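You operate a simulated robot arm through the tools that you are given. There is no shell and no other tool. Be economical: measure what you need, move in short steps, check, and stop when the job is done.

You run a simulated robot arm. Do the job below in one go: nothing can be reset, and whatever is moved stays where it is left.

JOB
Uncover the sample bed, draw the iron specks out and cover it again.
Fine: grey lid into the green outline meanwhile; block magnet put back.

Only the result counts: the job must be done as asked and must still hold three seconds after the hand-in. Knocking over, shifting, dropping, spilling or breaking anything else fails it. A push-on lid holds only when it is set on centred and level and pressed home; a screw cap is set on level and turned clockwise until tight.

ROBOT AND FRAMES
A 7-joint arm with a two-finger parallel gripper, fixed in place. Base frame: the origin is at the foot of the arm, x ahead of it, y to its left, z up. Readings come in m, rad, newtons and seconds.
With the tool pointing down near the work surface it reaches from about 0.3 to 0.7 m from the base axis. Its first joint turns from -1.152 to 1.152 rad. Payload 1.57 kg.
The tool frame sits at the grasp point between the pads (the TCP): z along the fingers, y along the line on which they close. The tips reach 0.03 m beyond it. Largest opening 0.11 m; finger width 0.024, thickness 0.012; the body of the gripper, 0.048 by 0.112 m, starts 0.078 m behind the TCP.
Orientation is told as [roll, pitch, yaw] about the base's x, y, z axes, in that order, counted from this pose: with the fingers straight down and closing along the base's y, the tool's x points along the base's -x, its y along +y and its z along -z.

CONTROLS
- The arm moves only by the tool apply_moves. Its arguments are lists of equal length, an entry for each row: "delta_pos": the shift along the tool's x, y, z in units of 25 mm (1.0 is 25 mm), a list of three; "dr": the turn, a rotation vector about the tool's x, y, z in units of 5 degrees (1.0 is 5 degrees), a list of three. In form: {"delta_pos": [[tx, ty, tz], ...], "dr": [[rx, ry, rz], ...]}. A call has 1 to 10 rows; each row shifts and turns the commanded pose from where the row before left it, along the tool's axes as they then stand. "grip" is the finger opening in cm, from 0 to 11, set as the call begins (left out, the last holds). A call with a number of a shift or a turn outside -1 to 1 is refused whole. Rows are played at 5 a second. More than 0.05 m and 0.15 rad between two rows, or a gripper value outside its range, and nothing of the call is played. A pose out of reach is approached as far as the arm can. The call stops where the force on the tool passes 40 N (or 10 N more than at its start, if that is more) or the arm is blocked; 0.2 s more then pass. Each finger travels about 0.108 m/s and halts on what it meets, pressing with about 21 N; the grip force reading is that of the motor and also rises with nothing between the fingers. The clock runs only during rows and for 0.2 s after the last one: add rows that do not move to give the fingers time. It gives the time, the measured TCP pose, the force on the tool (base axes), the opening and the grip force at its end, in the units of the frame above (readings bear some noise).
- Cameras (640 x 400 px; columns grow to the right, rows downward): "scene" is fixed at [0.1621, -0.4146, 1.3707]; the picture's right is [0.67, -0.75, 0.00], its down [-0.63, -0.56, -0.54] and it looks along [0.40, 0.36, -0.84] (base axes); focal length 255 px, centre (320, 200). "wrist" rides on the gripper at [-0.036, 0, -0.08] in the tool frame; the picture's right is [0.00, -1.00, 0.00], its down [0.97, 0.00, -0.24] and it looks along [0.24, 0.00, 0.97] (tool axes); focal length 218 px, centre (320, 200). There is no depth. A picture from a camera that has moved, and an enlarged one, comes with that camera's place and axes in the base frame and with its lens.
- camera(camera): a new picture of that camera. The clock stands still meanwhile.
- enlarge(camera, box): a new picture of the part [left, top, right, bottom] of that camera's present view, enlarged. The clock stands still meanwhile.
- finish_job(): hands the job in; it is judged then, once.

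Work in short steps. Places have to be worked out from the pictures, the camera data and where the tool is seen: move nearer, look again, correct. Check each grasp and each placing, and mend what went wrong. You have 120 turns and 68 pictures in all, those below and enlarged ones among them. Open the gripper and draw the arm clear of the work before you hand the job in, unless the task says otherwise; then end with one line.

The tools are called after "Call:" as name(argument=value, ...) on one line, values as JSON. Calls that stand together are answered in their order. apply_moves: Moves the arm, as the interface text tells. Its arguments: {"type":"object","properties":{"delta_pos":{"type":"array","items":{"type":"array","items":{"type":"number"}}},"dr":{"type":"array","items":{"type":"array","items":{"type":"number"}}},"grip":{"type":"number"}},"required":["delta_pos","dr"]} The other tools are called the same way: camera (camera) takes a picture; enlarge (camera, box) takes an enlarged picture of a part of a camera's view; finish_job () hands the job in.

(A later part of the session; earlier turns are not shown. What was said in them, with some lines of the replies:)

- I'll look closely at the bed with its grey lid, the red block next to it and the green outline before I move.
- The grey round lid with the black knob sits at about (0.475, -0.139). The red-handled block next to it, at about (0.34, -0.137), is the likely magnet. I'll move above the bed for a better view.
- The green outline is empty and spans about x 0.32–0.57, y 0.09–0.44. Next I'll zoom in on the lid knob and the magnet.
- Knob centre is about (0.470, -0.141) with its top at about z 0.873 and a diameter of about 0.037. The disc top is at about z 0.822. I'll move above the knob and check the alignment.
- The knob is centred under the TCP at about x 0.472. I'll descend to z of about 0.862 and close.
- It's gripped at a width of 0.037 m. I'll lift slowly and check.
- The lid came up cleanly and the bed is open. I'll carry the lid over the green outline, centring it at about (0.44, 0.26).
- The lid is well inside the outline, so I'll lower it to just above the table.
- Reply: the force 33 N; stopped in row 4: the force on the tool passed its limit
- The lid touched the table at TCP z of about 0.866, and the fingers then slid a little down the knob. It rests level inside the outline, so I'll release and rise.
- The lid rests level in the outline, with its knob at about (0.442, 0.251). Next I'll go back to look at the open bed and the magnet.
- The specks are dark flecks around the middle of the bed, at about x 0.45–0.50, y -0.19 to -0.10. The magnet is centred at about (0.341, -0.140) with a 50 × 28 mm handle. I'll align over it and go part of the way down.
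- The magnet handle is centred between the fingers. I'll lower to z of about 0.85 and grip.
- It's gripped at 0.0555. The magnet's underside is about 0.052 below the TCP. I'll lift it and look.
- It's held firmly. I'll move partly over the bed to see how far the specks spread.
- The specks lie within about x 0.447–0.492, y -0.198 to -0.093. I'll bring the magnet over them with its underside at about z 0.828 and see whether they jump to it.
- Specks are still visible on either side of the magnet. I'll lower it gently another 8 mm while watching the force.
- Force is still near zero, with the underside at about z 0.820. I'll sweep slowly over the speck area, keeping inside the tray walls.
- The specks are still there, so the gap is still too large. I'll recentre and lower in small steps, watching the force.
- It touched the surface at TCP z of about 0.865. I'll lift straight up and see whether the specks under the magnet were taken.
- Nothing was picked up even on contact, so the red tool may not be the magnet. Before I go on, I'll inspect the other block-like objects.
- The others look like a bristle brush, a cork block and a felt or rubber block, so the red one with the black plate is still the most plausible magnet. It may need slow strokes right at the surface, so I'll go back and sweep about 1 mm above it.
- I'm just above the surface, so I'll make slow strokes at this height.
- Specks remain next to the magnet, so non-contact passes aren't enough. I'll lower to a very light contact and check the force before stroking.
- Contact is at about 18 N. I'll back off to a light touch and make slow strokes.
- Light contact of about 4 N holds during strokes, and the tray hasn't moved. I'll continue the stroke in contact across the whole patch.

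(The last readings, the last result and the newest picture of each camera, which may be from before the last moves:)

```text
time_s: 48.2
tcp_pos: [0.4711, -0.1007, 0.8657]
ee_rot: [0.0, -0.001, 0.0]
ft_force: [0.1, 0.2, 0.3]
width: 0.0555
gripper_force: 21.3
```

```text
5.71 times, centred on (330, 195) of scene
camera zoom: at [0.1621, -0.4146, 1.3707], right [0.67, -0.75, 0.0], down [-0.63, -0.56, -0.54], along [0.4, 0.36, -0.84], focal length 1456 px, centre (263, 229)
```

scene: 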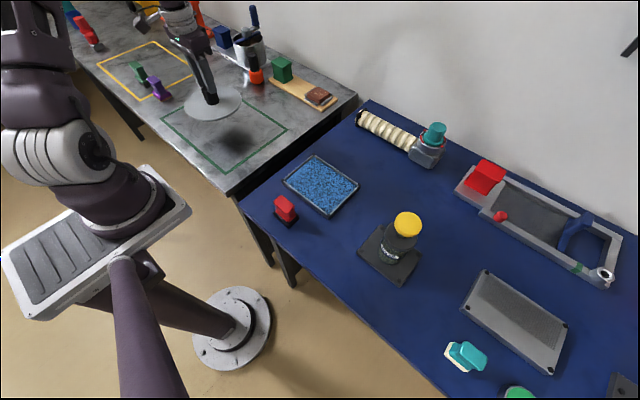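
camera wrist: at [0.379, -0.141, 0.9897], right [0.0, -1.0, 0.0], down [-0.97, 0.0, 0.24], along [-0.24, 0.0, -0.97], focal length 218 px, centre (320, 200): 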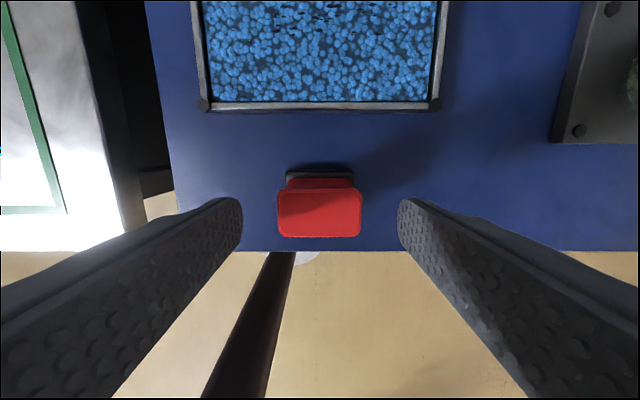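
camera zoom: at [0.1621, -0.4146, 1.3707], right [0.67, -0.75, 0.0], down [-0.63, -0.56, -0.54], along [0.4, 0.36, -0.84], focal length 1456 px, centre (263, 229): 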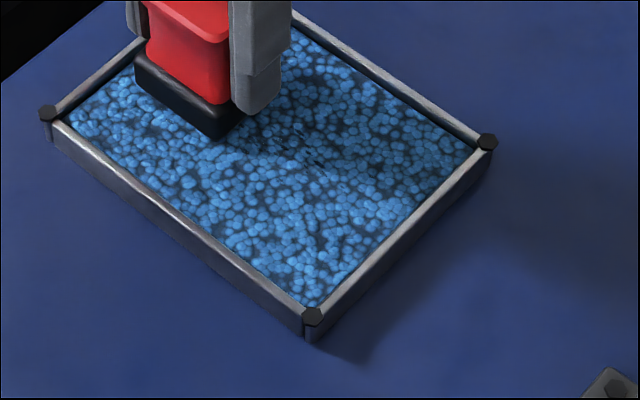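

The specks are now clearly fainter, so strokes in contact do work. I'll add a touch of pressure and raster across the rest of the patch.

Call:
apply_moves(delta_pos=[[0.35, 0, 0.025], [0.35, 0, 0], [0, -0.35, 0], [0, -0.35, 0], [0, -0.35, 0], [0, -0.35, 0], [0, -0.35, 0], [0, -0.35, 0], [0, -0.35, 0], [0, -0.35, 0]], dr=[[0, 0, 0], [0, 0, 0], [0, 0, 0], [0, 0, 0], [0, 0, 0], [0, 0, 0], [0, 0, 0], [0, 0, 0], [0, 0, 0], [0, 0, 0]])

Call:
apply_moves(delta_pos=[[0, -0.35, 0], [-0.35, 0, 0], [-0.35, 0, 0], [0, 0.35, 0], [0, 0.35, 0], [0, 0.35, 0], [0, 0.35, 0], [0, 0.35, 0], [0, 0.35, 0], [0, 0.35, 0]], dr=[[0, 0, 0], [0, 0, 0], [0, 0, 0], [0, 0, 0], [0, 0, 0], [0, 0, 0], [0, 0, 0], [0, 0, 0], [0, 0, 0], [0, 0, 0]])

Call:
apply_moves(delta_pos=[[0, 0.35, 0], [0, 0.35, 0], [-0.4, 0, 0], [-0.4, 0, 0], [0, -0.35, 0], [0, -0.35, 0], [0, -0.35, 0], [0, -0.35, 0], [0, -0.35, 0], [0, -0.35, 0]], dr=[[0, 0, 0], [0, 0, 0], [0, 0, 0], [0, 0, 0], [0, 0, 0], [0, 0, 0], [0, 0, 0], [0, 0, 0], [0, 0, 0], [0, 0, 0]])

Call:
apply_moves(delta_pos=[[0, -0.35, 0], [0, -0.35, 0], [0, -0.3, 0], [0.35, 0, 0], [0.35, 0, 0], [0, 0, 0]], dr=[[0, 0, 0], [0, 0, 0], [0, 0, 0], [0, 0, 0], [0, 0, 0], [0, 0, 0]])

Call:
enlarge(camera="scene", box=[290, 160, 370, 230])

```text
time_s: 50.4
tcp_pos: [0.4511, -0.1696, 0.8653]
ee_rot: [-0.001, 0.001, 0.001]
ft_force: [-0.5, 0.5, -0.9]
width: 0.0553
gripper_force: 20.4
```

```text
time_s: 52.6
tcp_pos: [0.4688, -0.1184, 0.8645]
ee_rot: [0.0, -0.002, -0.003]
ft_force: [0.8, -3.9, 8.9]
width: 0.0554
gripper_force: 20.8
```

```text
time_s: 54.8
tcp_pos: [0.4907, -0.1529, 0.8635]
ee_rot: [-0.003, 0.0, -0.001]
ft_force: [-0.7, -0.2, -2.4]
width: 0.0558
gripper_force: 21.2
```

```text
time_s: 56.2
tcp_pos: [0.472, -0.1778, 0.864]
ee_rot: [0.001, 0.0, 0.0]
ft_force: [-0.7, 0.2, -1.9]
width: 0.0557
gripper_force: 21.5
```

```text
5.71 times, centred on (330, 195) of scene
camera zoom: at [0.1621, -0.4146, 1.3707], right [0.67, -0.75, 0.0], down [-0.63, -0.56, -0.54], along [0.4, 0.36, -0.84], focal length 1456 px, centre (263, 229)
```

zoom: 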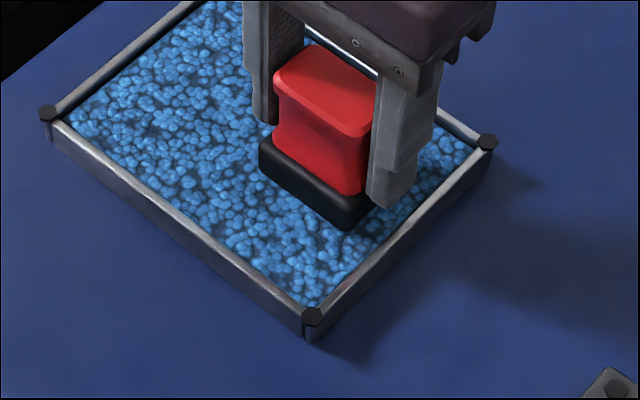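

Most of the specks look gone. I'll lift, back off and inspect the bed.

Call:
apply_moves(delta_pos=[[0, 0, -0.4], [0, 0.4, -1], [0, 0.4, -1], [0.8, 0.4, -0.7], [0.8, 0.35, 0], [0.8, 0, 0], [0, 0, 0]], dr=[[0, 0, 0], [0, 0, 0], [0, 0, 0], [0, 0, 0], [0, 0, 0], [0, 0, 0], [0, 0, 0]])

Call:
enlarge(camera="wrist", box=[230, 20, 410, 190])

```text
time_s: 57.8
tcp_pos: [0.4113, -0.1393, 0.9421]
ee_rot: [0.001, 0.001, -0.001]
ft_force: [0.5, -0.6, -1.9]
width: 0.0555
gripper_force: 20.6
```

```text
2.35 times, centred on (320, 105) of wrist
camera zoom: at [0.448, -0.1402, 1.0241], right [0.0, -1.0, 0.0], down [-0.97, 0.0, 0.24], along [-0.24, 0.0, -0.97], focal length 514 px, centre (320, 424)
```

zoom: 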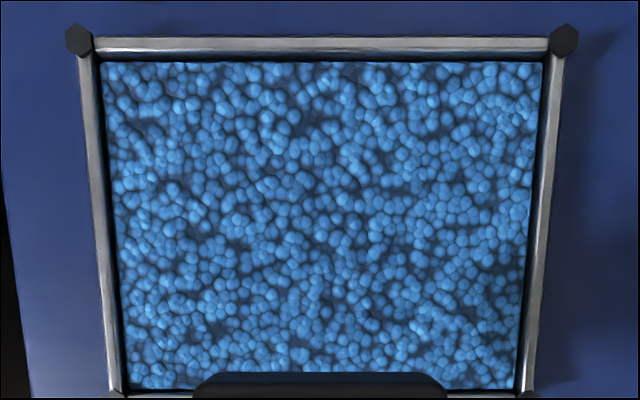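

The bed looks clear. I'll take one tighter look at the former speck patch for faint remnants.

Call:
enlarge(camera="wrist", box=[270, 70, 370, 140])

Call:
enlarge(camera="scene", box=[250, 130, 370, 230])

```text
5.71 times, centred on (320, 105) of wrist
camera zoom: at [0.448, -0.1402, 1.0241], right [0.0, -1.0, 0.0], down [-0.97, 0.0, 0.24], along [-0.24, 0.0, -0.97], focal length 1247 px, centre (320, 743)
```

zoom: 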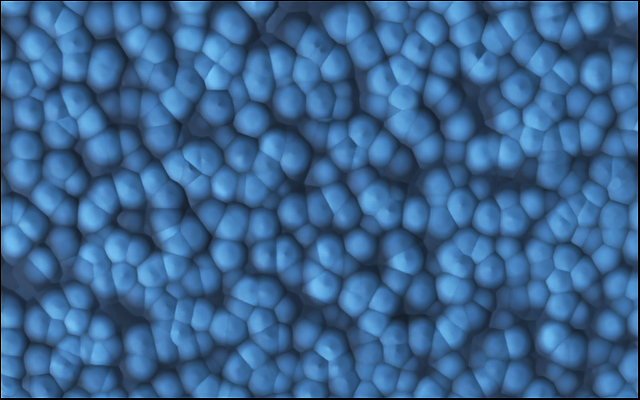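

```text
4.00 times, centred on (310, 180) of scene
camera zoom: at [0.1621, -0.4146, 1.3707], right [0.67, -0.75, 0.0], down [-0.63, -0.56, -0.54], along [0.4, 0.36, -0.84], focal length 1019 px, centre (360, 280)
```

zoom: 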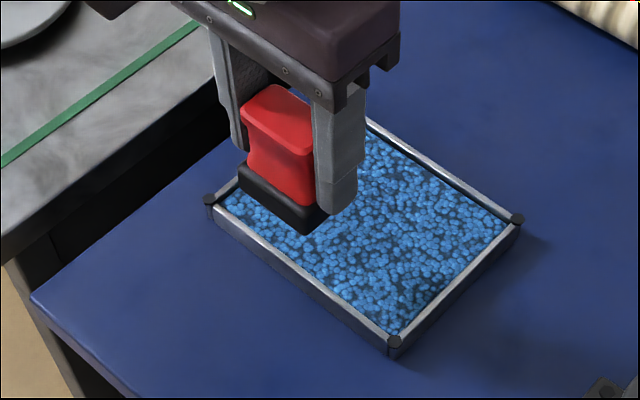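

The bed is clean and the tray hasn't moved. I'll return the magnet to its original spot, with the TCP at (0.341, -0.139) and z of about 0.850.

Call:
apply_moves(delta_pos=[[0.9, 0, 0], [0.95, 0, 0], [0.95, 0, 0], [0, 0, 1], [0, 0, 1], [0, 0, 1], [0, 0, 0.5], [0, 0, 0]], dr=[[0, 0, 0], [0, 0, 0], [0, 0, 0], [0, 0, 0], [0, 0, 0], [0, 0, 0], [0, 0, 0], [0, 0, 0]])

```text
time_s: 59.6
tcp_pos: [0.343, -0.1407, 0.8531]
ee_rot: [0.002, 0.0, 0.0]
ft_force: [1.2, -0.3, -1.5]
width: 0.0556
gripper_force: 21.1
```

I'm about 2–3 mm above rest, so I'll lower to contact.

Call:
apply_moves(delta_pos=[[0.04, 0.03, 0.06], [0, 0, 0.04], [0, 0, 0]], dr=[[0, 0, 0], [0, 0, 0], [0, 0, 0]])

```text
time_s: 60.4
tcp_pos: [0.3416, -0.1389, 0.8522]
ee_rot: [0.001, -0.001, 0.0]
ft_force: [0.7, 0.3, -1.5]
width: 0.0556
gripper_force: 20.7
```

Call:
apply_moves(delta_pos=[[0, 0, 0.04], [0, 0, 0.03], [0, 0, 0]], dr=[[0, 0, 0], [0, 0, 0], [0, 0, 0]])

```text
time_s: 61.2
tcp_pos: [0.3411, -0.1389, 0.8497]
ee_rot: [0.0, 0.0, -0.001]
ft_force: [-0.4, -0.2, -1.5]
width: 0.0558
gripper_force: 20.8
```

There's no contact yet, so I'll keep lowering in small steps.

Call:
apply_moves(delta_pos=[[0, 0, 0.03], [0, 0, 0.03], [0, 0, 0]], dr=[[0, 0, 0], [0, 0, 0], [0, 0, 0]])

```text
time_s: 62.0
tcp_pos: [0.3392, -0.1379, 0.8479]
ee_rot: [0.001, 0.0, 0.001]
ft_force: [-0.1, 0.4, 4.5]
width: 0.0556
gripper_force: 21.5
```

It's touching the table at 4.5 N. I'll release and rise.

Call:
apply_moves(delta_pos=[[0, 0, 0], [0, 0, 0], [0, 0, 0]], dr=[[0, 0, 0], [0, 0, 0], [0, 0, 0]], grip=8)

Call:
apply_moves(delta_pos=[[0, 0, -0.6], [0, 0, -1], [0, 0, -1], [0, 0, -1], [0, 0, -1], [0, 0, -1], [0, 0, 0]], dr=[[0, 0, 0], [0, 0, 0], [0, 0, 0], [0, 0, 0], [0, 0, 0], [0, 0, 0], [0, 0, 0]])

Call:
enlarge(camera="scene", box=[250, 140, 370, 240])

```text
time_s: 62.8
tcp_pos: [0.3398, -0.1379, 0.8483]
ee_rot: [0.001, 0.001, 0.0]
ft_force: [-0.3, 0.1, -0.4]
width: 0.0799
gripper_force: 0.1
```

```text
time_s: 64.4
tcp_pos: [0.3385, -0.1404, 0.988]
ee_rot: [0.001, 0.0, -0.002]
ft_force: [0.2, -0.2, 0.0]
width: 0.0804
gripper_force: 0.1
```

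```text
4.00 times, centred on (310, 190) of scene
camera zoom: at [0.1621, -0.4146, 1.3707], right [0.67, -0.75, 0.0], down [-0.63, -0.56, -0.54], along [0.4, 0.36, -0.84], focal length 1019 px, centre (360, 240)
```

zoom: 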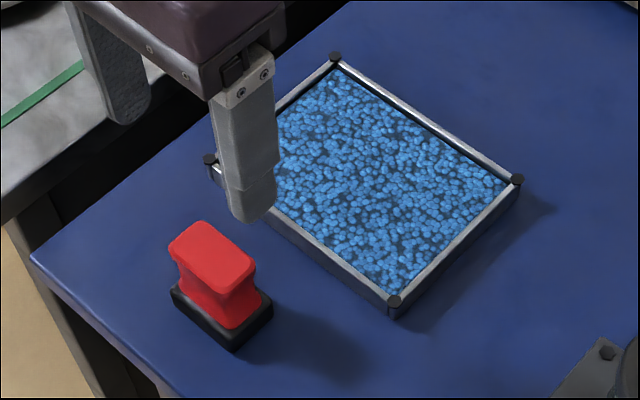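

The magnet stands within about 2 mm of its original spot. I'll go back to the lid.

Call:
apply_moves(delta_pos=[[-0.26, 0.975, 0], [-0.26, 0.975, 0], [-0.26, 0.975, 0], [-0.26, 0.975, 0], [-0.26, 0.975, 0], [-0.26, 0.975, 0], [-0.26, 0.975, 0], [-0.26, 0.975, 0]], dr=[[0, 0, 0], [0, 0, 0], [0, 0, 0], [0, 0, 0], [0, 0, 0], [0, 0, 0], [0, 0, 0], [0, 0, 0]])

Call:
apply_moves(delta_pos=[[-0.26, 0.975, 0], [-0.26, 0.975, 0], [-0.26, 0.975, 0], [-0.26, 0.975, 0], [-0.26, 0.975, 0], [-0.26, 0.975, 0], [-0.26, 0.975, 0], [-0.26, 0.975, 0], [0, 0, 1], [0, 0, 0]], dr=[[0, 0, 0], [0, 0, 0], [0, 0, 0], [0, 0, 0], [0, 0, 0], [0, 0, 0], [0, 0, 0], [0, 0, 0], [0, 0, 0], [0, 0, 0]])

Call:
camera(camera="wrist")

```text
time_s: 66.2
tcp_pos: [0.3943, 0.057, 0.9903]
ee_rot: [-0.001, 0.0, -0.001]
ft_force: [0.6, 0.5, -0.8]
width: 0.0801
gripper_force: 0.1
```

```text
time_s: 68.4
tcp_pos: [0.4457, 0.2518, 0.9635]
ee_rot: [0.0, -0.001, 0.0]
ft_force: [-0.4, -0.5, -0.1]
width: 0.0799
gripper_force: 0.1
```

```text
23 pictures are left
camera wrist: at [0.4816, 0.2511, 1.0445], right [0.0, -1.0, 0.0], down [-0.97, 0.0, 0.24], along [-0.24, 0.0, -0.97], focal length 218 px, centre (320, 200)
```

wrist: 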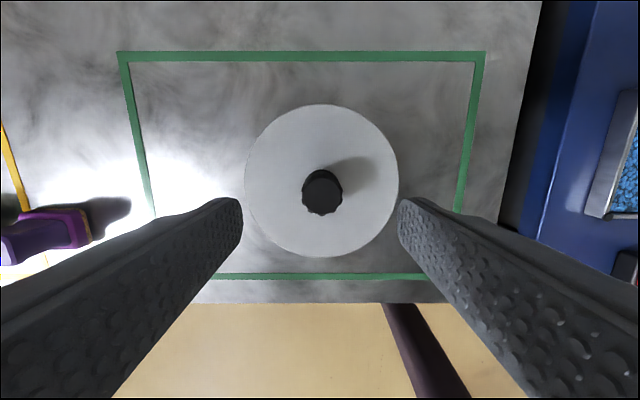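

The knob is at about (0.447, 0.250), nearly centred. I'll descend to z of about 0.864 and grip as before.

Call:
apply_moves(delta_pos=[[-0.04, -0.08, 1], [0, 0, 1], [0, 0, 1], [0, 0, 0.95], [0, 0, 0]], dr=[[0, 0, 0], [0, 0, 0], [0, 0, 0], [0, 0, 0], [0, 0, 0]])

Call:
apply_moves(delta_pos=[[0, 0, 0], [0, 0, 0], [0, 0, 0], [0, 0, 0]], dr=[[0, 0, 0], [0, 0, 0], [0, 0, 0], [0, 0, 0]], grip=0)

Call:
apply_moves(delta_pos=[[0, 0, -0.2], [0, 0, -0.8], [0, 0, -1], [0, 0, -1], [0, 0, -1], [0, 0, 0]], dr=[[0, 0, 0], [0, 0, 0], [0, 0, 0], [0, 0, 0], [0, 0, 0], [0, 0, 0]])

Call:
camera(camera="wrist")

Call:
enlarge(camera="scene", box=[150, 40, 300, 160])

```text
time_s: 69.6
tcp_pos: [0.4463, 0.2501, 0.8657]
ee_rot: [0.0, 0.0, 0.001]
ft_force: [0.2, -0.3, 0.1]
width: 0.08
gripper_force: 0.1
```

```text
time_s: 70.6
tcp_pos: [0.4481, 0.2507, 0.8655]
ee_rot: [0.001, -0.001, 0.001]
ft_force: [0.4, 0.4, 0.5]
width: 0.0368
gripper_force: 21.0
```

```text
time_s: 72.0
tcp_pos: [0.4484, 0.2502, 0.9659]
ee_rot: [0.001, 0.0, 0.0]
ft_force: [0.3, 0.8, -0.5]
width: 0.0367
gripper_force: 20.9
```

```text
22 pictures are left
camera wrist: at [0.4842, 0.2492, 1.0465], right [0.0, -1.0, 0.0], down [-0.97, 0.0, 0.24], along [-0.24, 0.0, -0.97], focal length 218 px, centre (320, 200)
```

wrist: 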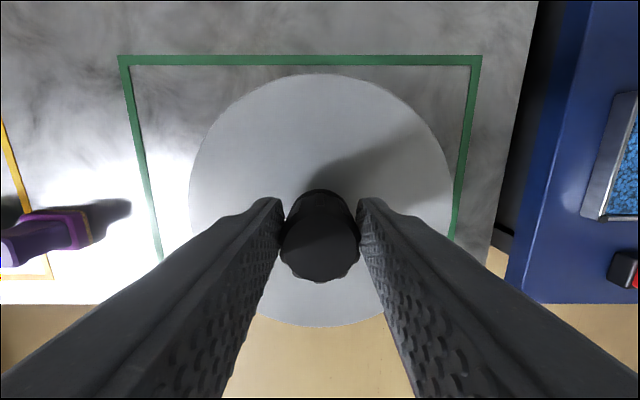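

```text
3.33 times, centred on (225, 100) of scene
camera zoom: at [0.1621, -0.4146, 1.3707], right [0.67, -0.75, 0.0], down [-0.63, -0.56, -0.54], along [0.4, 0.36, -0.84], focal length 849 px, centre (637, 533)
```

zoom: 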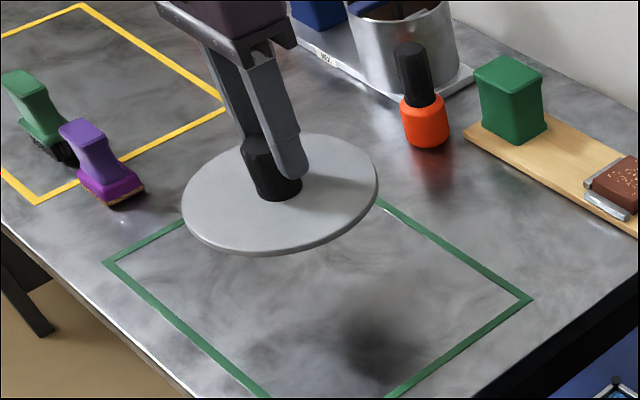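

The lid is in hand and level, sitting about 13 mm higher in the grip than before because the fingertips are at the disc. I'll carry it back over the bed, whose centre is about (0.470, -0.141).

Call:
apply_moves(delta_pos=[[-0.06, -0.6, 0], [-0.06, -1, 0], [-0.06, -1, 0], [-0.06, -1, 0], [-0.06, -1, 0], [-0.06, -1, 0], [-0.06, -1, 0], [-0.06, -1, 0]], dr=[[0, 0, 0], [0, 0, 0], [0, 0, 0], [0, 0, 0], [0, 0, 0], [0, 0, 0], [0, 0, 0], [0, 0, 0]])

Call:
apply_moves(delta_pos=[[-0.06, -1, 0], [-0.06, -1, 0], [-0.06, -1, 0], [-0.06, -1, 0], [-0.06, -1, 0], [-0.06, -1, 0], [-0.06, -1, 0], [-0.06, -1, 0], [0, -0.03, 0], [0, 0, 0]], dr=[[0, 0, 0], [0, 0, 0], [0, 0, 0], [0, 0, 0], [0, 0, 0], [0, 0, 0], [0, 0, 0], [0, 0, 0], [0, 0, 0], [0, 0, 0]])

Call:
camera(camera="wrist")

Call:
enlarge(camera="scene", box=[250, 120, 390, 240])

```text
time_s: 73.8
tcp_pos: [0.4588, 0.0589, 0.9668]
ee_rot: [-0.001, -0.001, 0.0]
ft_force: [-0.4, -0.3, -1.1]
width: 0.037
gripper_force: 21.0
```

```text
time_s: 76.0
tcp_pos: [0.4706, -0.1423, 0.9641]
ee_rot: [0.0, 0.0, -0.001]
ft_force: [0.1, 0.2, 0.5]
width: 0.0368
gripper_force: 20.4
```

```text
20 pictures are left
camera wrist: at [0.5062, -0.1423, 1.0444], right [0.0, -1.0, 0.0], down [-0.97, 0.0, 0.24], along [-0.24, 0.0, -0.97], focal length 218 px, centre (320, 200)
```

wrist: 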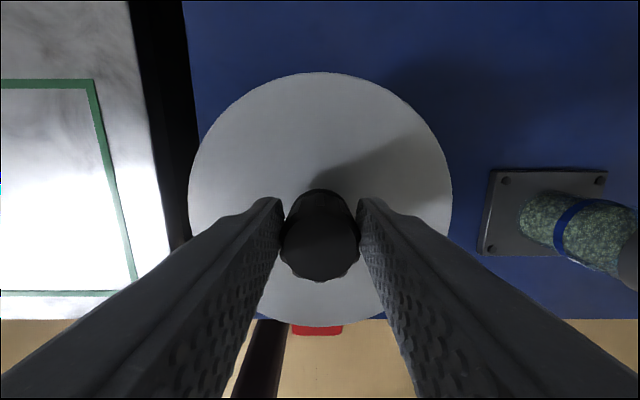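

```text
3.33 times, centred on (320, 180) of scene
camera zoom: at [0.1621, -0.4146, 1.3707], right [0.67, -0.75, 0.0], down [-0.63, -0.56, -0.54], along [0.4, 0.36, -0.84], focal length 849 px, centre (320, 267)
```

zoom: 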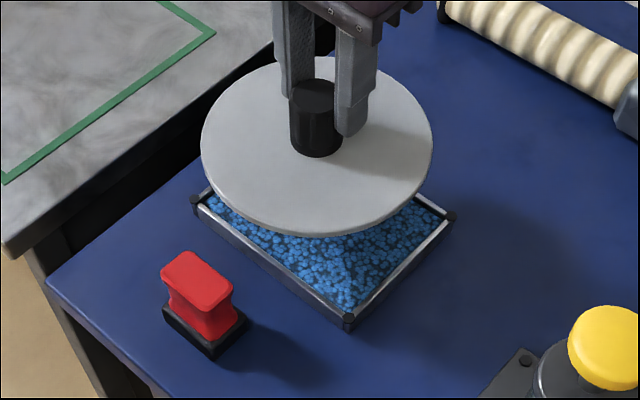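

I'm over the bed. I'll lower to about 10 mm above the expected seat and compare with the original scene view.

Call:
apply_moves(delta_pos=[[-0.06, 0.05, 1], [0, 0, 1], [0, 0, 1], [0, 0, 0.9], [0, 0, 0]], dr=[[0, 0, 0], [0, 0, 0], [0, 0, 0], [0, 0, 0], [0, 0, 0]])

Call:
enlarge(camera="scene", box=[250, 120, 390, 240])

Call:
camera(camera="wrist")

```text
time_s: 77.2
tcp_pos: [0.4704, -0.1391, 0.8665]
ee_rot: [-0.002, -0.008, 0.002]
ft_force: [5.7, -0.8, 31.7]
width: 0.0373
gripper_force: 20.7
```

```text
3.33 times, centred on (320, 180) of scene
camera zoom: at [0.1617, -0.4145, 1.3707], right [0.67, -0.75, 0.0], down [-0.63, -0.56, -0.54], along [0.4, 0.36, -0.84], focal length 849 px, centre (320, 267)
```

zoom: 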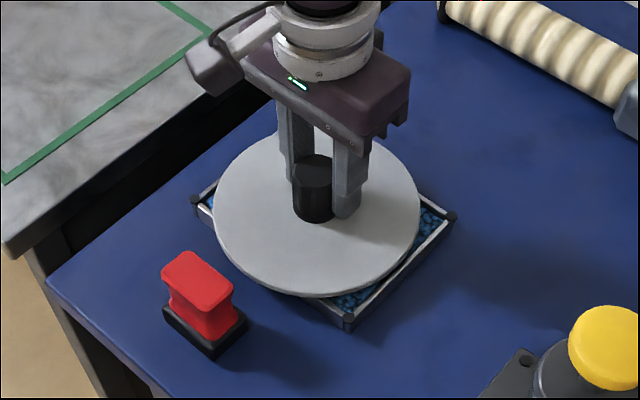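

```text
17 pictures are left
camera wrist: at [0.5071, -0.1403, 0.9474], right [0.0, -1.0, 0.0], down [-0.97, 0.0, 0.24], along [-0.24, 0.0, -0.97], focal length 218 px, centre (320, 200)
```

wrist: 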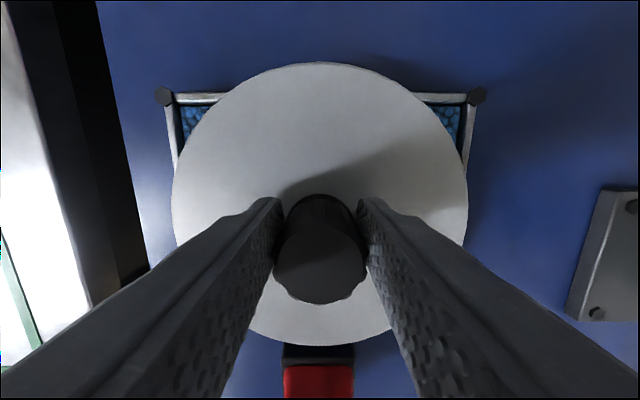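

It's in contact at 32 N, but compared with the original picture the lid sits about 7 mm too far toward -x. I'll lift, shift by +7 mm in x and look again.

Call:
apply_moves(delta_pos=[[0, 0, -0.4], [0, 0, -0.4], [-0.28, 0, 0], [0, 0, 0]], dr=[[0, 0, 0], [0, 0, 0], [0, 0, 0], [0, 0, 0]])

Call:
enlarge(camera="scene", box=[250, 120, 390, 240])

Call:
camera(camera="wrist")

```text
time_s: 78.2
tcp_pos: [0.4784, -0.1385, 0.8877]
ee_rot: [0.001, 0.0, -0.001]
ft_force: [0.3, -0.7, -0.4]
width: 0.0371
gripper_force: 20.9
```

```text
3.33 times, centred on (320, 180) of scene
camera zoom: at [0.1621, -0.4146, 1.3707], right [0.67, -0.75, 0.0], down [-0.63, -0.56, -0.54], along [0.4, 0.36, -0.84], focal length 849 px, centre (320, 267)
```

zoom: 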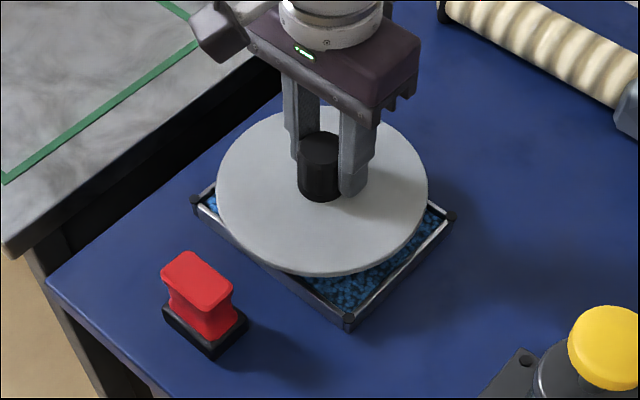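

```text
15 pictures are left
camera wrist: at [0.514, -0.1405, 0.9681], right [0.0, -1.0, 0.0], down [-0.97, 0.0, 0.24], along [-0.24, 0.0, -0.97], focal length 218 px, centre (320, 200)
```

wrist: 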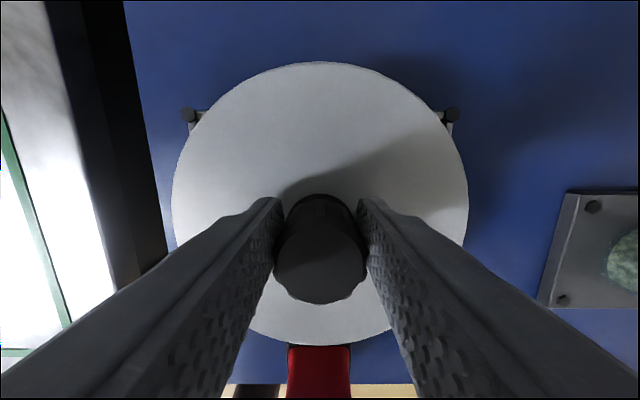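

By both cameras the lid centre is now about (0.469, -0.140), within about 2 mm of the bed centre. The knob sits roughly 10 mm off the pad middle. I'll nudge +1 mm and lower gently until it touches.

Call:
apply_moves(delta_pos=[[-0.04, 0, 0.4], [0, 0, 0.3], [0, 0, 0]], dr=[[0, 0, 0], [0, 0, 0], [0, 0, 0]])

Call:
apply_moves(delta_pos=[[0, 0, 0.06], [0, 0, 0.06], [0, 0, 0]], dr=[[0, 0, 0], [0, 0, 0], [0, 0, 0]])

```text
time_s: 79.0
tcp_pos: [0.4782, -0.1394, 0.8696]
ee_rot: [0.0, 0.001, 0.001]
ft_force: [-0.4, 0.3, -1.7]
width: 0.0372
gripper_force: 21.5
```

```text
time_s: 79.8
tcp_pos: [0.4787, -0.1398, 0.8664]
ee_rot: [-0.001, 0.0, 0.0]
ft_force: [0.1, -0.5, -0.9]
width: 0.0373
gripper_force: 21.0
```

Call:
apply_moves(delta_pos=[[0, 0, 0.06], [0, 0, 0.04], [0, 0, 0]], dr=[[0, 0, 0], [0, 0, 0], [0, 0, 0]])

Call:
enlarge(camera="scene", box=[250, 120, 390, 240])

```text
time_s: 80.6
tcp_pos: [0.4795, -0.1395, 0.8652]
ee_rot: [0.001, -0.004, -0.001]
ft_force: [-1.8, -0.5, 33.8]
width: 0.0374
gripper_force: 20.7
```

```text
3.33 times, centred on (320, 180) of scene
camera zoom: at [0.1615, -0.4145, 1.3708], right [0.67, -0.75, 0.0], down [-0.63, -0.56, -0.54], along [0.4, 0.36, -0.84], focal length 849 px, centre (320, 267)
```

zoom: 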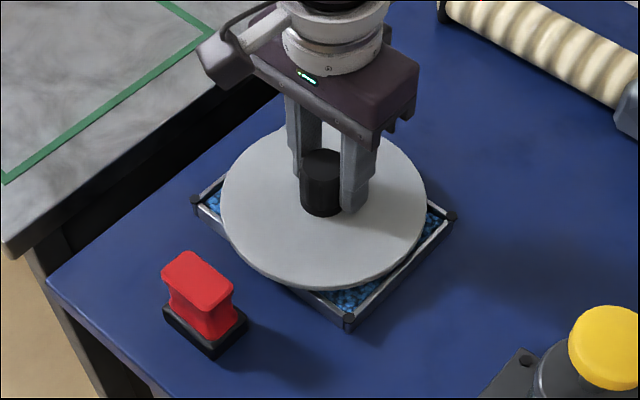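

The lid now matches the original outline almost exactly and took 34 N of press. I'll release, rise and inspect.

Call:
apply_moves(delta_pos=[[0, 0, -0.05], [0, 0, 0], [0, 0, 0]], dr=[[0, 0, 0], [0, 0, 0], [0, 0, 0]], grip=8)

Call:
apply_moves(delta_pos=[[0.16, 0, -0.5], [0.16, 0, -1], [0, 0, -1], [0, 0, -1], [0, 0, -0.2], [0, 0, 0]], dr=[[0, 0, 0], [0, 0, 0], [0, 0, 0], [0, 0, 0], [0, 0, 0], [0, 0, 0]])

Call:
enlarge(camera="scene", box=[250, 120, 390, 240])

Call:
camera(camera="wrist")

```text
time_s: 81.4
tcp_pos: [0.4793, -0.1391, 0.8658]
ee_rot: [-0.001, 0.0, -0.001]
ft_force: [0.1, 0.3, 0.5]
width: 0.08
gripper_force: 0.0
```

```text
time_s: 82.8
tcp_pos: [0.4708, -0.1395, 0.9579]
ee_rot: [-0.001, 0.001, 0.0]
ft_force: [0.0, -0.2, 0.9]
width: 0.0799
gripper_force: 0.0
```

```text
3.33 times, centred on (320, 180) of scene
camera zoom: at [0.1621, -0.4146, 1.3707], right [0.67, -0.75, 0.0], down [-0.63, -0.56, -0.54], along [0.4, 0.36, -0.84], focal length 849 px, centre (320, 267)
```

zoom: 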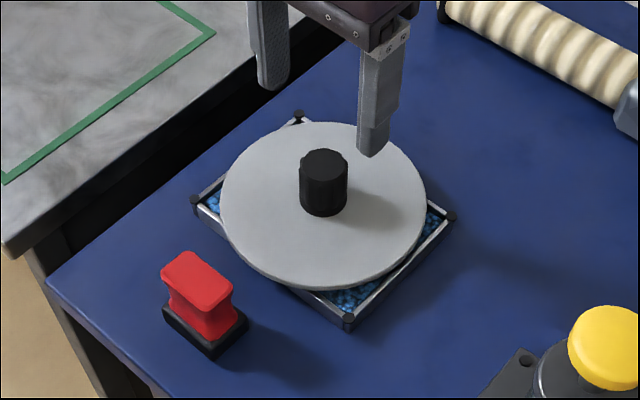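

```text
12 pictures are left
camera wrist: at [0.5063, -0.1403, 1.039], right [0.0, -1.0, 0.0], down [-0.97, 0.0, 0.24], along [-0.24, 0.0, -0.97], focal length 218 px, centre (320, 200)
```

wrist: 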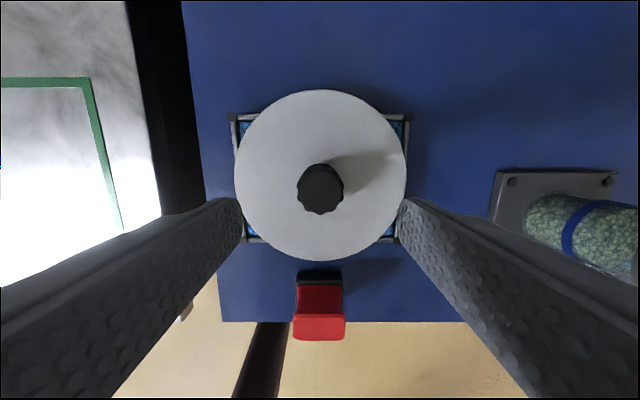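

The lid is within about 1.5 mm of its original placement and level. I'll close the fingers and press straight down on the knob to be sure it's home.

Call:
apply_moves(delta_pos=[[-0.05, -0.03, 0], [0, 0, 0], [0, 0, 0], [0, 0, 0], [0, 0, 0.9], [0, 0, 0.8], [0, 0, 0]], dr=[[0, 0, 0], [0, 0, 0], [0, 0, 0], [0, 0, 0], [0, 0, 0], [0, 0, 0], [0, 0, 0]], grip=0)

Call:
apply_moves(delta_pos=[[0, 0, 0.15], [0, 0, 0.1], [0, 0, 0.06], [0, 0, 0.06], [0, 0, 0.06], [0, 0, 0.06], [0, 0, 0.06], [0, 0, 0.06], [0, 0, 0.06], [0, 0, 0]], dr=[[0, 0, 0], [0, 0, 0], [0, 0, 0], [0, 0, 0], [0, 0, 0], [0, 0, 0], [0, 0, 0], [0, 0, 0], [0, 0, 0], [0, 0, 0]])

```text
time_s: 84.4
tcp_pos: [0.4709, -0.1416, 0.9157]
ee_rot: [0.0, 0.0, 0.001]
ft_force: [0.0, 0.2, 0.3]
width: 0.0001
gripper_force: 20.9
```

```text
time_s: 86.2
tcp_pos: [0.4729, -0.1409, 0.904]
ee_rot: [-0.002, -0.003, -0.002]
ft_force: [-3.8, 3.1, 14.3]
width: 0.0001
gripper_force: 21.1
stopped in row 8: the force on the tool passed its limit (the readings are from after the stop); the commanded pose is now the measured one
```

The knob top is at about z 0.874, as it was originally, and it withstood more than 40 N. I'll retreat, open the gripper and do a final check.

Call:
apply_moves(delta_pos=[[0, 0, -0.4], [0, 0, -1], [0, 0, -1], [0, 0, -1], [0, 0, -1], [0, 0, -1], [0, 0, 0]], dr=[[0, 0, 0], [0, 0, 0], [0, 0, 0], [0, 0, 0], [0, 0, 0], [0, 0, 0], [0, 0, 0]])

Call:
apply_moves(delta_pos=[[0.9, 0, -0.5], [0.9, 0, -0.5], [0.9, 0, 0], [0, 0, 0]], dr=[[0, 0, 0], [0, 0, 0], [0, 0, 0], [0, 0, 0]], grip=11)

Call:
enlarge(camera="wrist", box=[240, 40, 400, 240])

Call:
camera(camera="scene")

```text
time_s: 87.8
tcp_pos: [0.4735, -0.1409, 1.0376]
ee_rot: [-0.001, -0.002, 0.0]
ft_force: [0.0, 0.2, -0.1]
width: 0.0
gripper_force: 20.7
```

```text
time_s: 88.8
tcp_pos: [0.4063, -0.1412, 1.0629]
ee_rot: [-0.001, -0.002, -0.001]
ft_force: [0.5, 0.7, -0.9]
width: 0.1098
gripper_force: 0.0
```

```text
2.00 times, centred on (320, 140) of wrist
camera zoom: at [0.4415, -0.1427, 1.1439], right [0.0, -1.0, 0.0], down [-0.97, 0.0, 0.24], along [-0.24, 0.0, -0.97], focal length 436 px, centre (320, 320)
```

zoom: 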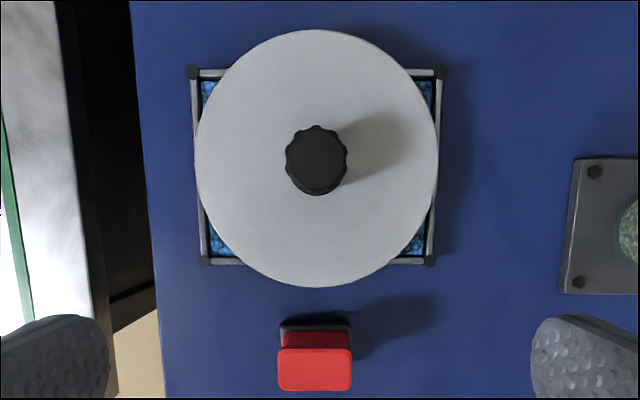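

```text
10 pictures are left
```

scene: 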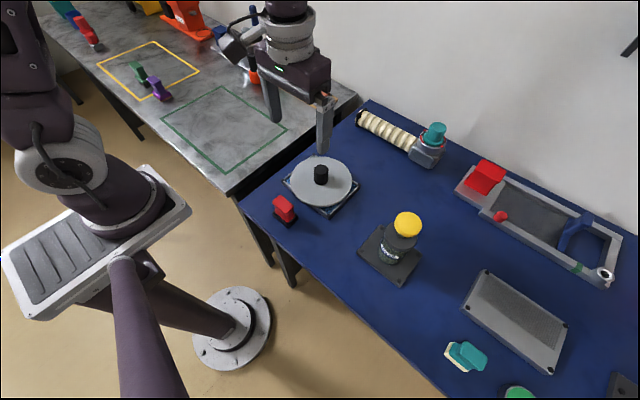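

Everything is in place, but both views put the lid about 2 mm toward +x of its original position. I'll regrip the knob without load, slide the lid back 2 mm and press again.

Call:
apply_moves(delta_pos=[[-0.9, 0, 0], [-0.9, 0, 0], [-0.84, 0.02, 0.5], [0, 0, 1], [0, 0, 1], [0, 0, 1], [0, 0, 1], [0, 0, 0]], dr=[[0, 0, 0], [0, 0, 0], [0, 0, 0], [0, 0, 0], [0, 0, 0], [0, 0, 0], [0, 0, 0], [0, 0, 0]], grip=8)

Call:
apply_moves(delta_pos=[[0, 0, 1], [0, 0, 1], [0, 0, 1], [0, 0, 0.35], [0, 0, 0]], dr=[[0, 0, 0], [0, 0, 0], [0, 0, 0], [0, 0, 0], [0, 0, 0]])

Call:
apply_moves(delta_pos=[[0, 0, 0], [0, 0, 0], [0, 0, 0], [0, 0, 0]], dr=[[0, 0, 0], [0, 0, 0], [0, 0, 0], [0, 0, 0]], grip=0)

```text
time_s: 90.6
tcp_pos: [0.4713, -0.1397, 0.9504]
ee_rot: [0.0, -0.003, 0.001]
ft_force: [-0.3, 0.7, -0.6]
width: 0.0797
gripper_force: 0.0
```

```text
time_s: 91.8
tcp_pos: [0.4724, -0.1405, 0.8652]
ee_rot: [-0.002, -0.005, 0.0]
ft_force: [1.4, -0.6, 0.2]
width: 0.0797
gripper_force: 0.1
```

```text
time_s: 92.8
tcp_pos: [0.4725, -0.14, 0.8657]
ee_rot: [-0.001, -0.003, 0.0]
ft_force: [0.6, 0.5, 0.1]
width: 0.0372
gripper_force: 20.9
```

It's gripped with no load, so I'll slide 2 mm toward -x.

Call:
apply_moves(delta_pos=[[0.04, 0, 0], [0.04, 0, 0], [0, 0, 0]], dr=[[0, 0, 0], [0, 0, 0], [0, 0, 0]])

```text
time_s: 93.6
tcp_pos: [0.4699, -0.1403, 0.8675]
ee_rot: [-0.002, -0.005, 0.001]
ft_force: [0.4, -0.3, 0.8]
width: 0.0374
gripper_force: 20.7
```

It slid freely. I'll release, rise and press the knob from above once more.

Call:
apply_moves(delta_pos=[[0, 0, 0], [0, 0, 0], [0, 0, 0]], dr=[[0, 0, 0], [0, 0, 0], [0, 0, 0]], grip=8)

Call:
apply_moves(delta_pos=[[0, 0, -0.5], [0, 0, -1], [0, 0, -1], [0, 0, -0.5], [0, 0, 0]], dr=[[0, 0, 0], [0, 0, 0], [0, 0, 0], [0, 0, 0], [0, 0, 0]])

Call:
apply_moves(delta_pos=[[0, 0, 0], [0, 0, 0], [0, 0, 0], [0, 0, 0.7], [0, 0, 0.4], [0, 0, 0]], dr=[[0, 0, 0], [0, 0, 0], [0, 0, 0], [0, 0.04, 0], [0, 0, 0], [0, 0, 0]], grip=0)

```text
time_s: 94.4
tcp_pos: [0.4711, -0.141, 0.8667]
ee_rot: [-0.001, -0.003, 0.0]
ft_force: [0.6, 0.5, 0.2]
width: 0.0801
gripper_force: 0.1
```

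```text
time_s: 95.6
tcp_pos: [0.4689, -0.1406, 0.9417]
ee_rot: [0.0, -0.003, -0.001]
ft_force: [0.6, 0.2, 0.1]
width: 0.08
gripper_force: 0.0
```

```text
time_s: 97.0
tcp_pos: [0.4691, -0.1402, 0.9136]
ee_rot: [-0.002, 0.0, 0.001]
ft_force: [-0.4, 0.2, -0.1]
width: 0.0
gripper_force: 21.4
```

Now I'll press down until the force limit stops it.

Call:
apply_moves(delta_pos=[[0, 0, 0.15], [0, 0, 0.1], [0, 0, 0.06], [0, 0, 0.06], [0, 0, 0.06], [0, 0, 0.06], [0, 0, 0.06], [0, 0, 0.06], [0, 0, 0]], dr=[[0, 0, 0], [0, 0, 0], [0, 0, 0], [0, 0, 0], [0, 0, 0], [0, 0, 0], [0, 0, 0], [0, 0, 0], [0, 0, 0]])

Call:
apply_moves(delta_pos=[[0, 0, -0.4], [0, 0, -1], [0, 0, -1], [0, 0, -1], [0.9, 0, -1], [0.9, 0, -1], [0.8, 0, -1], [0, 0, 0]], dr=[[0, 0, 0], [0, 0, 0], [0, 0, 0], [0, 0, 0], [0, 0, 0], [0, 0, 0], [0, 0, 0], [0, 0, 0]])

Call:
apply_moves(delta_pos=[[0, 0, 0], [0, 0, 0], [0, 0, 0], [0, 0, 0]], dr=[[0, 0, 0], [0, 0, 0], [0, 0, 0], [0, 0, 0]], grip=11)

Call:
enlarge(camera="scene", box=[250, 120, 390, 240])

Call:
enlarge(camera="wrist", box=[240, 40, 400, 240])

```text
time_s: 98.5
tcp_pos: [0.47, -0.1401, 0.9032]
ee_rot: [-0.002, -0.001, 0.0]
ft_force: [-4.4, 2.3, 15.8]
width: 0.0002
gripper_force: 21.2
stopped in row 7: the force on the tool passed its limit (the readings are from after the stop); the commanded pose is now the measured one
```

```text
time_s: 100.3
tcp_pos: [0.4031, -0.1408, 1.0637]
ee_rot: [-0.003, 0.0, -0.001]
ft_force: [0.0, 0.2, -0.5]
width: 0.0
gripper_force: 21.1
```

```text
time_s: 101.3
tcp_pos: [0.4032, -0.1401, 1.063]
ee_rot: [-0.001, 0.0, -0.001]
ft_force: [-0.1, 0.0, 0.4]
width: 0.11
gripper_force: 0.0
```

```text
3.33 times, centred on (320, 180) of scene
camera zoom: at [0.1621, -0.4146, 1.3707], right [0.67, -0.75, 0.0], down [-0.63, -0.56, -0.54], along [0.4, 0.36, -0.84], focal length 849 px, centre (320, 267)
```

zoom: 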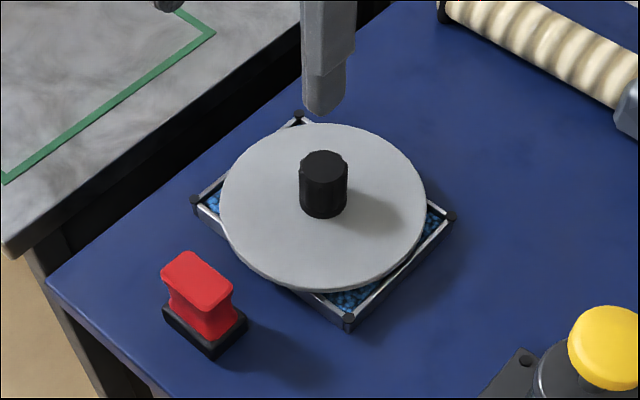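

```text
2.00 times, centred on (320, 140) of wrist
camera zoom: at [0.4395, -0.1403, 1.1437], right [0.0, -1.0, 0.0], down [-0.97, 0.0, 0.24], along [-0.24, 0.0, -0.97], focal length 436 px, centre (320, 320)
```

zoom: 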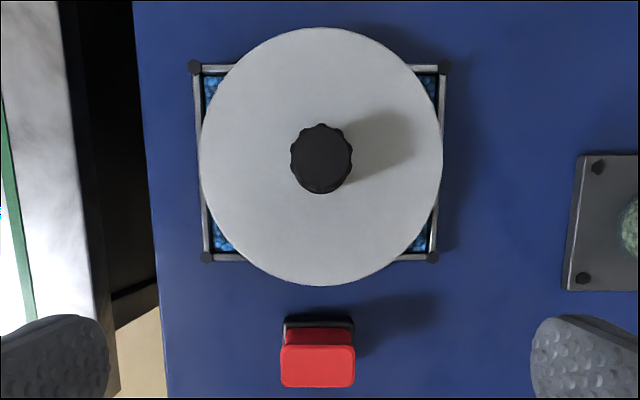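

The lid is centred, level and pressed home. The magnet is back, the outline is empty again and the gripper is open and clear, so I'm handing in.

Call:
finish_job()

```text
The job is handed in.
```

I drew the specks out of the sample bed with the magnet, and the bed looked clear close up. The grey lid waited in the green outline meanwhile and is now back on the bed, centred and pressed home, and the magnet is back within about 2 mm of its original spot.
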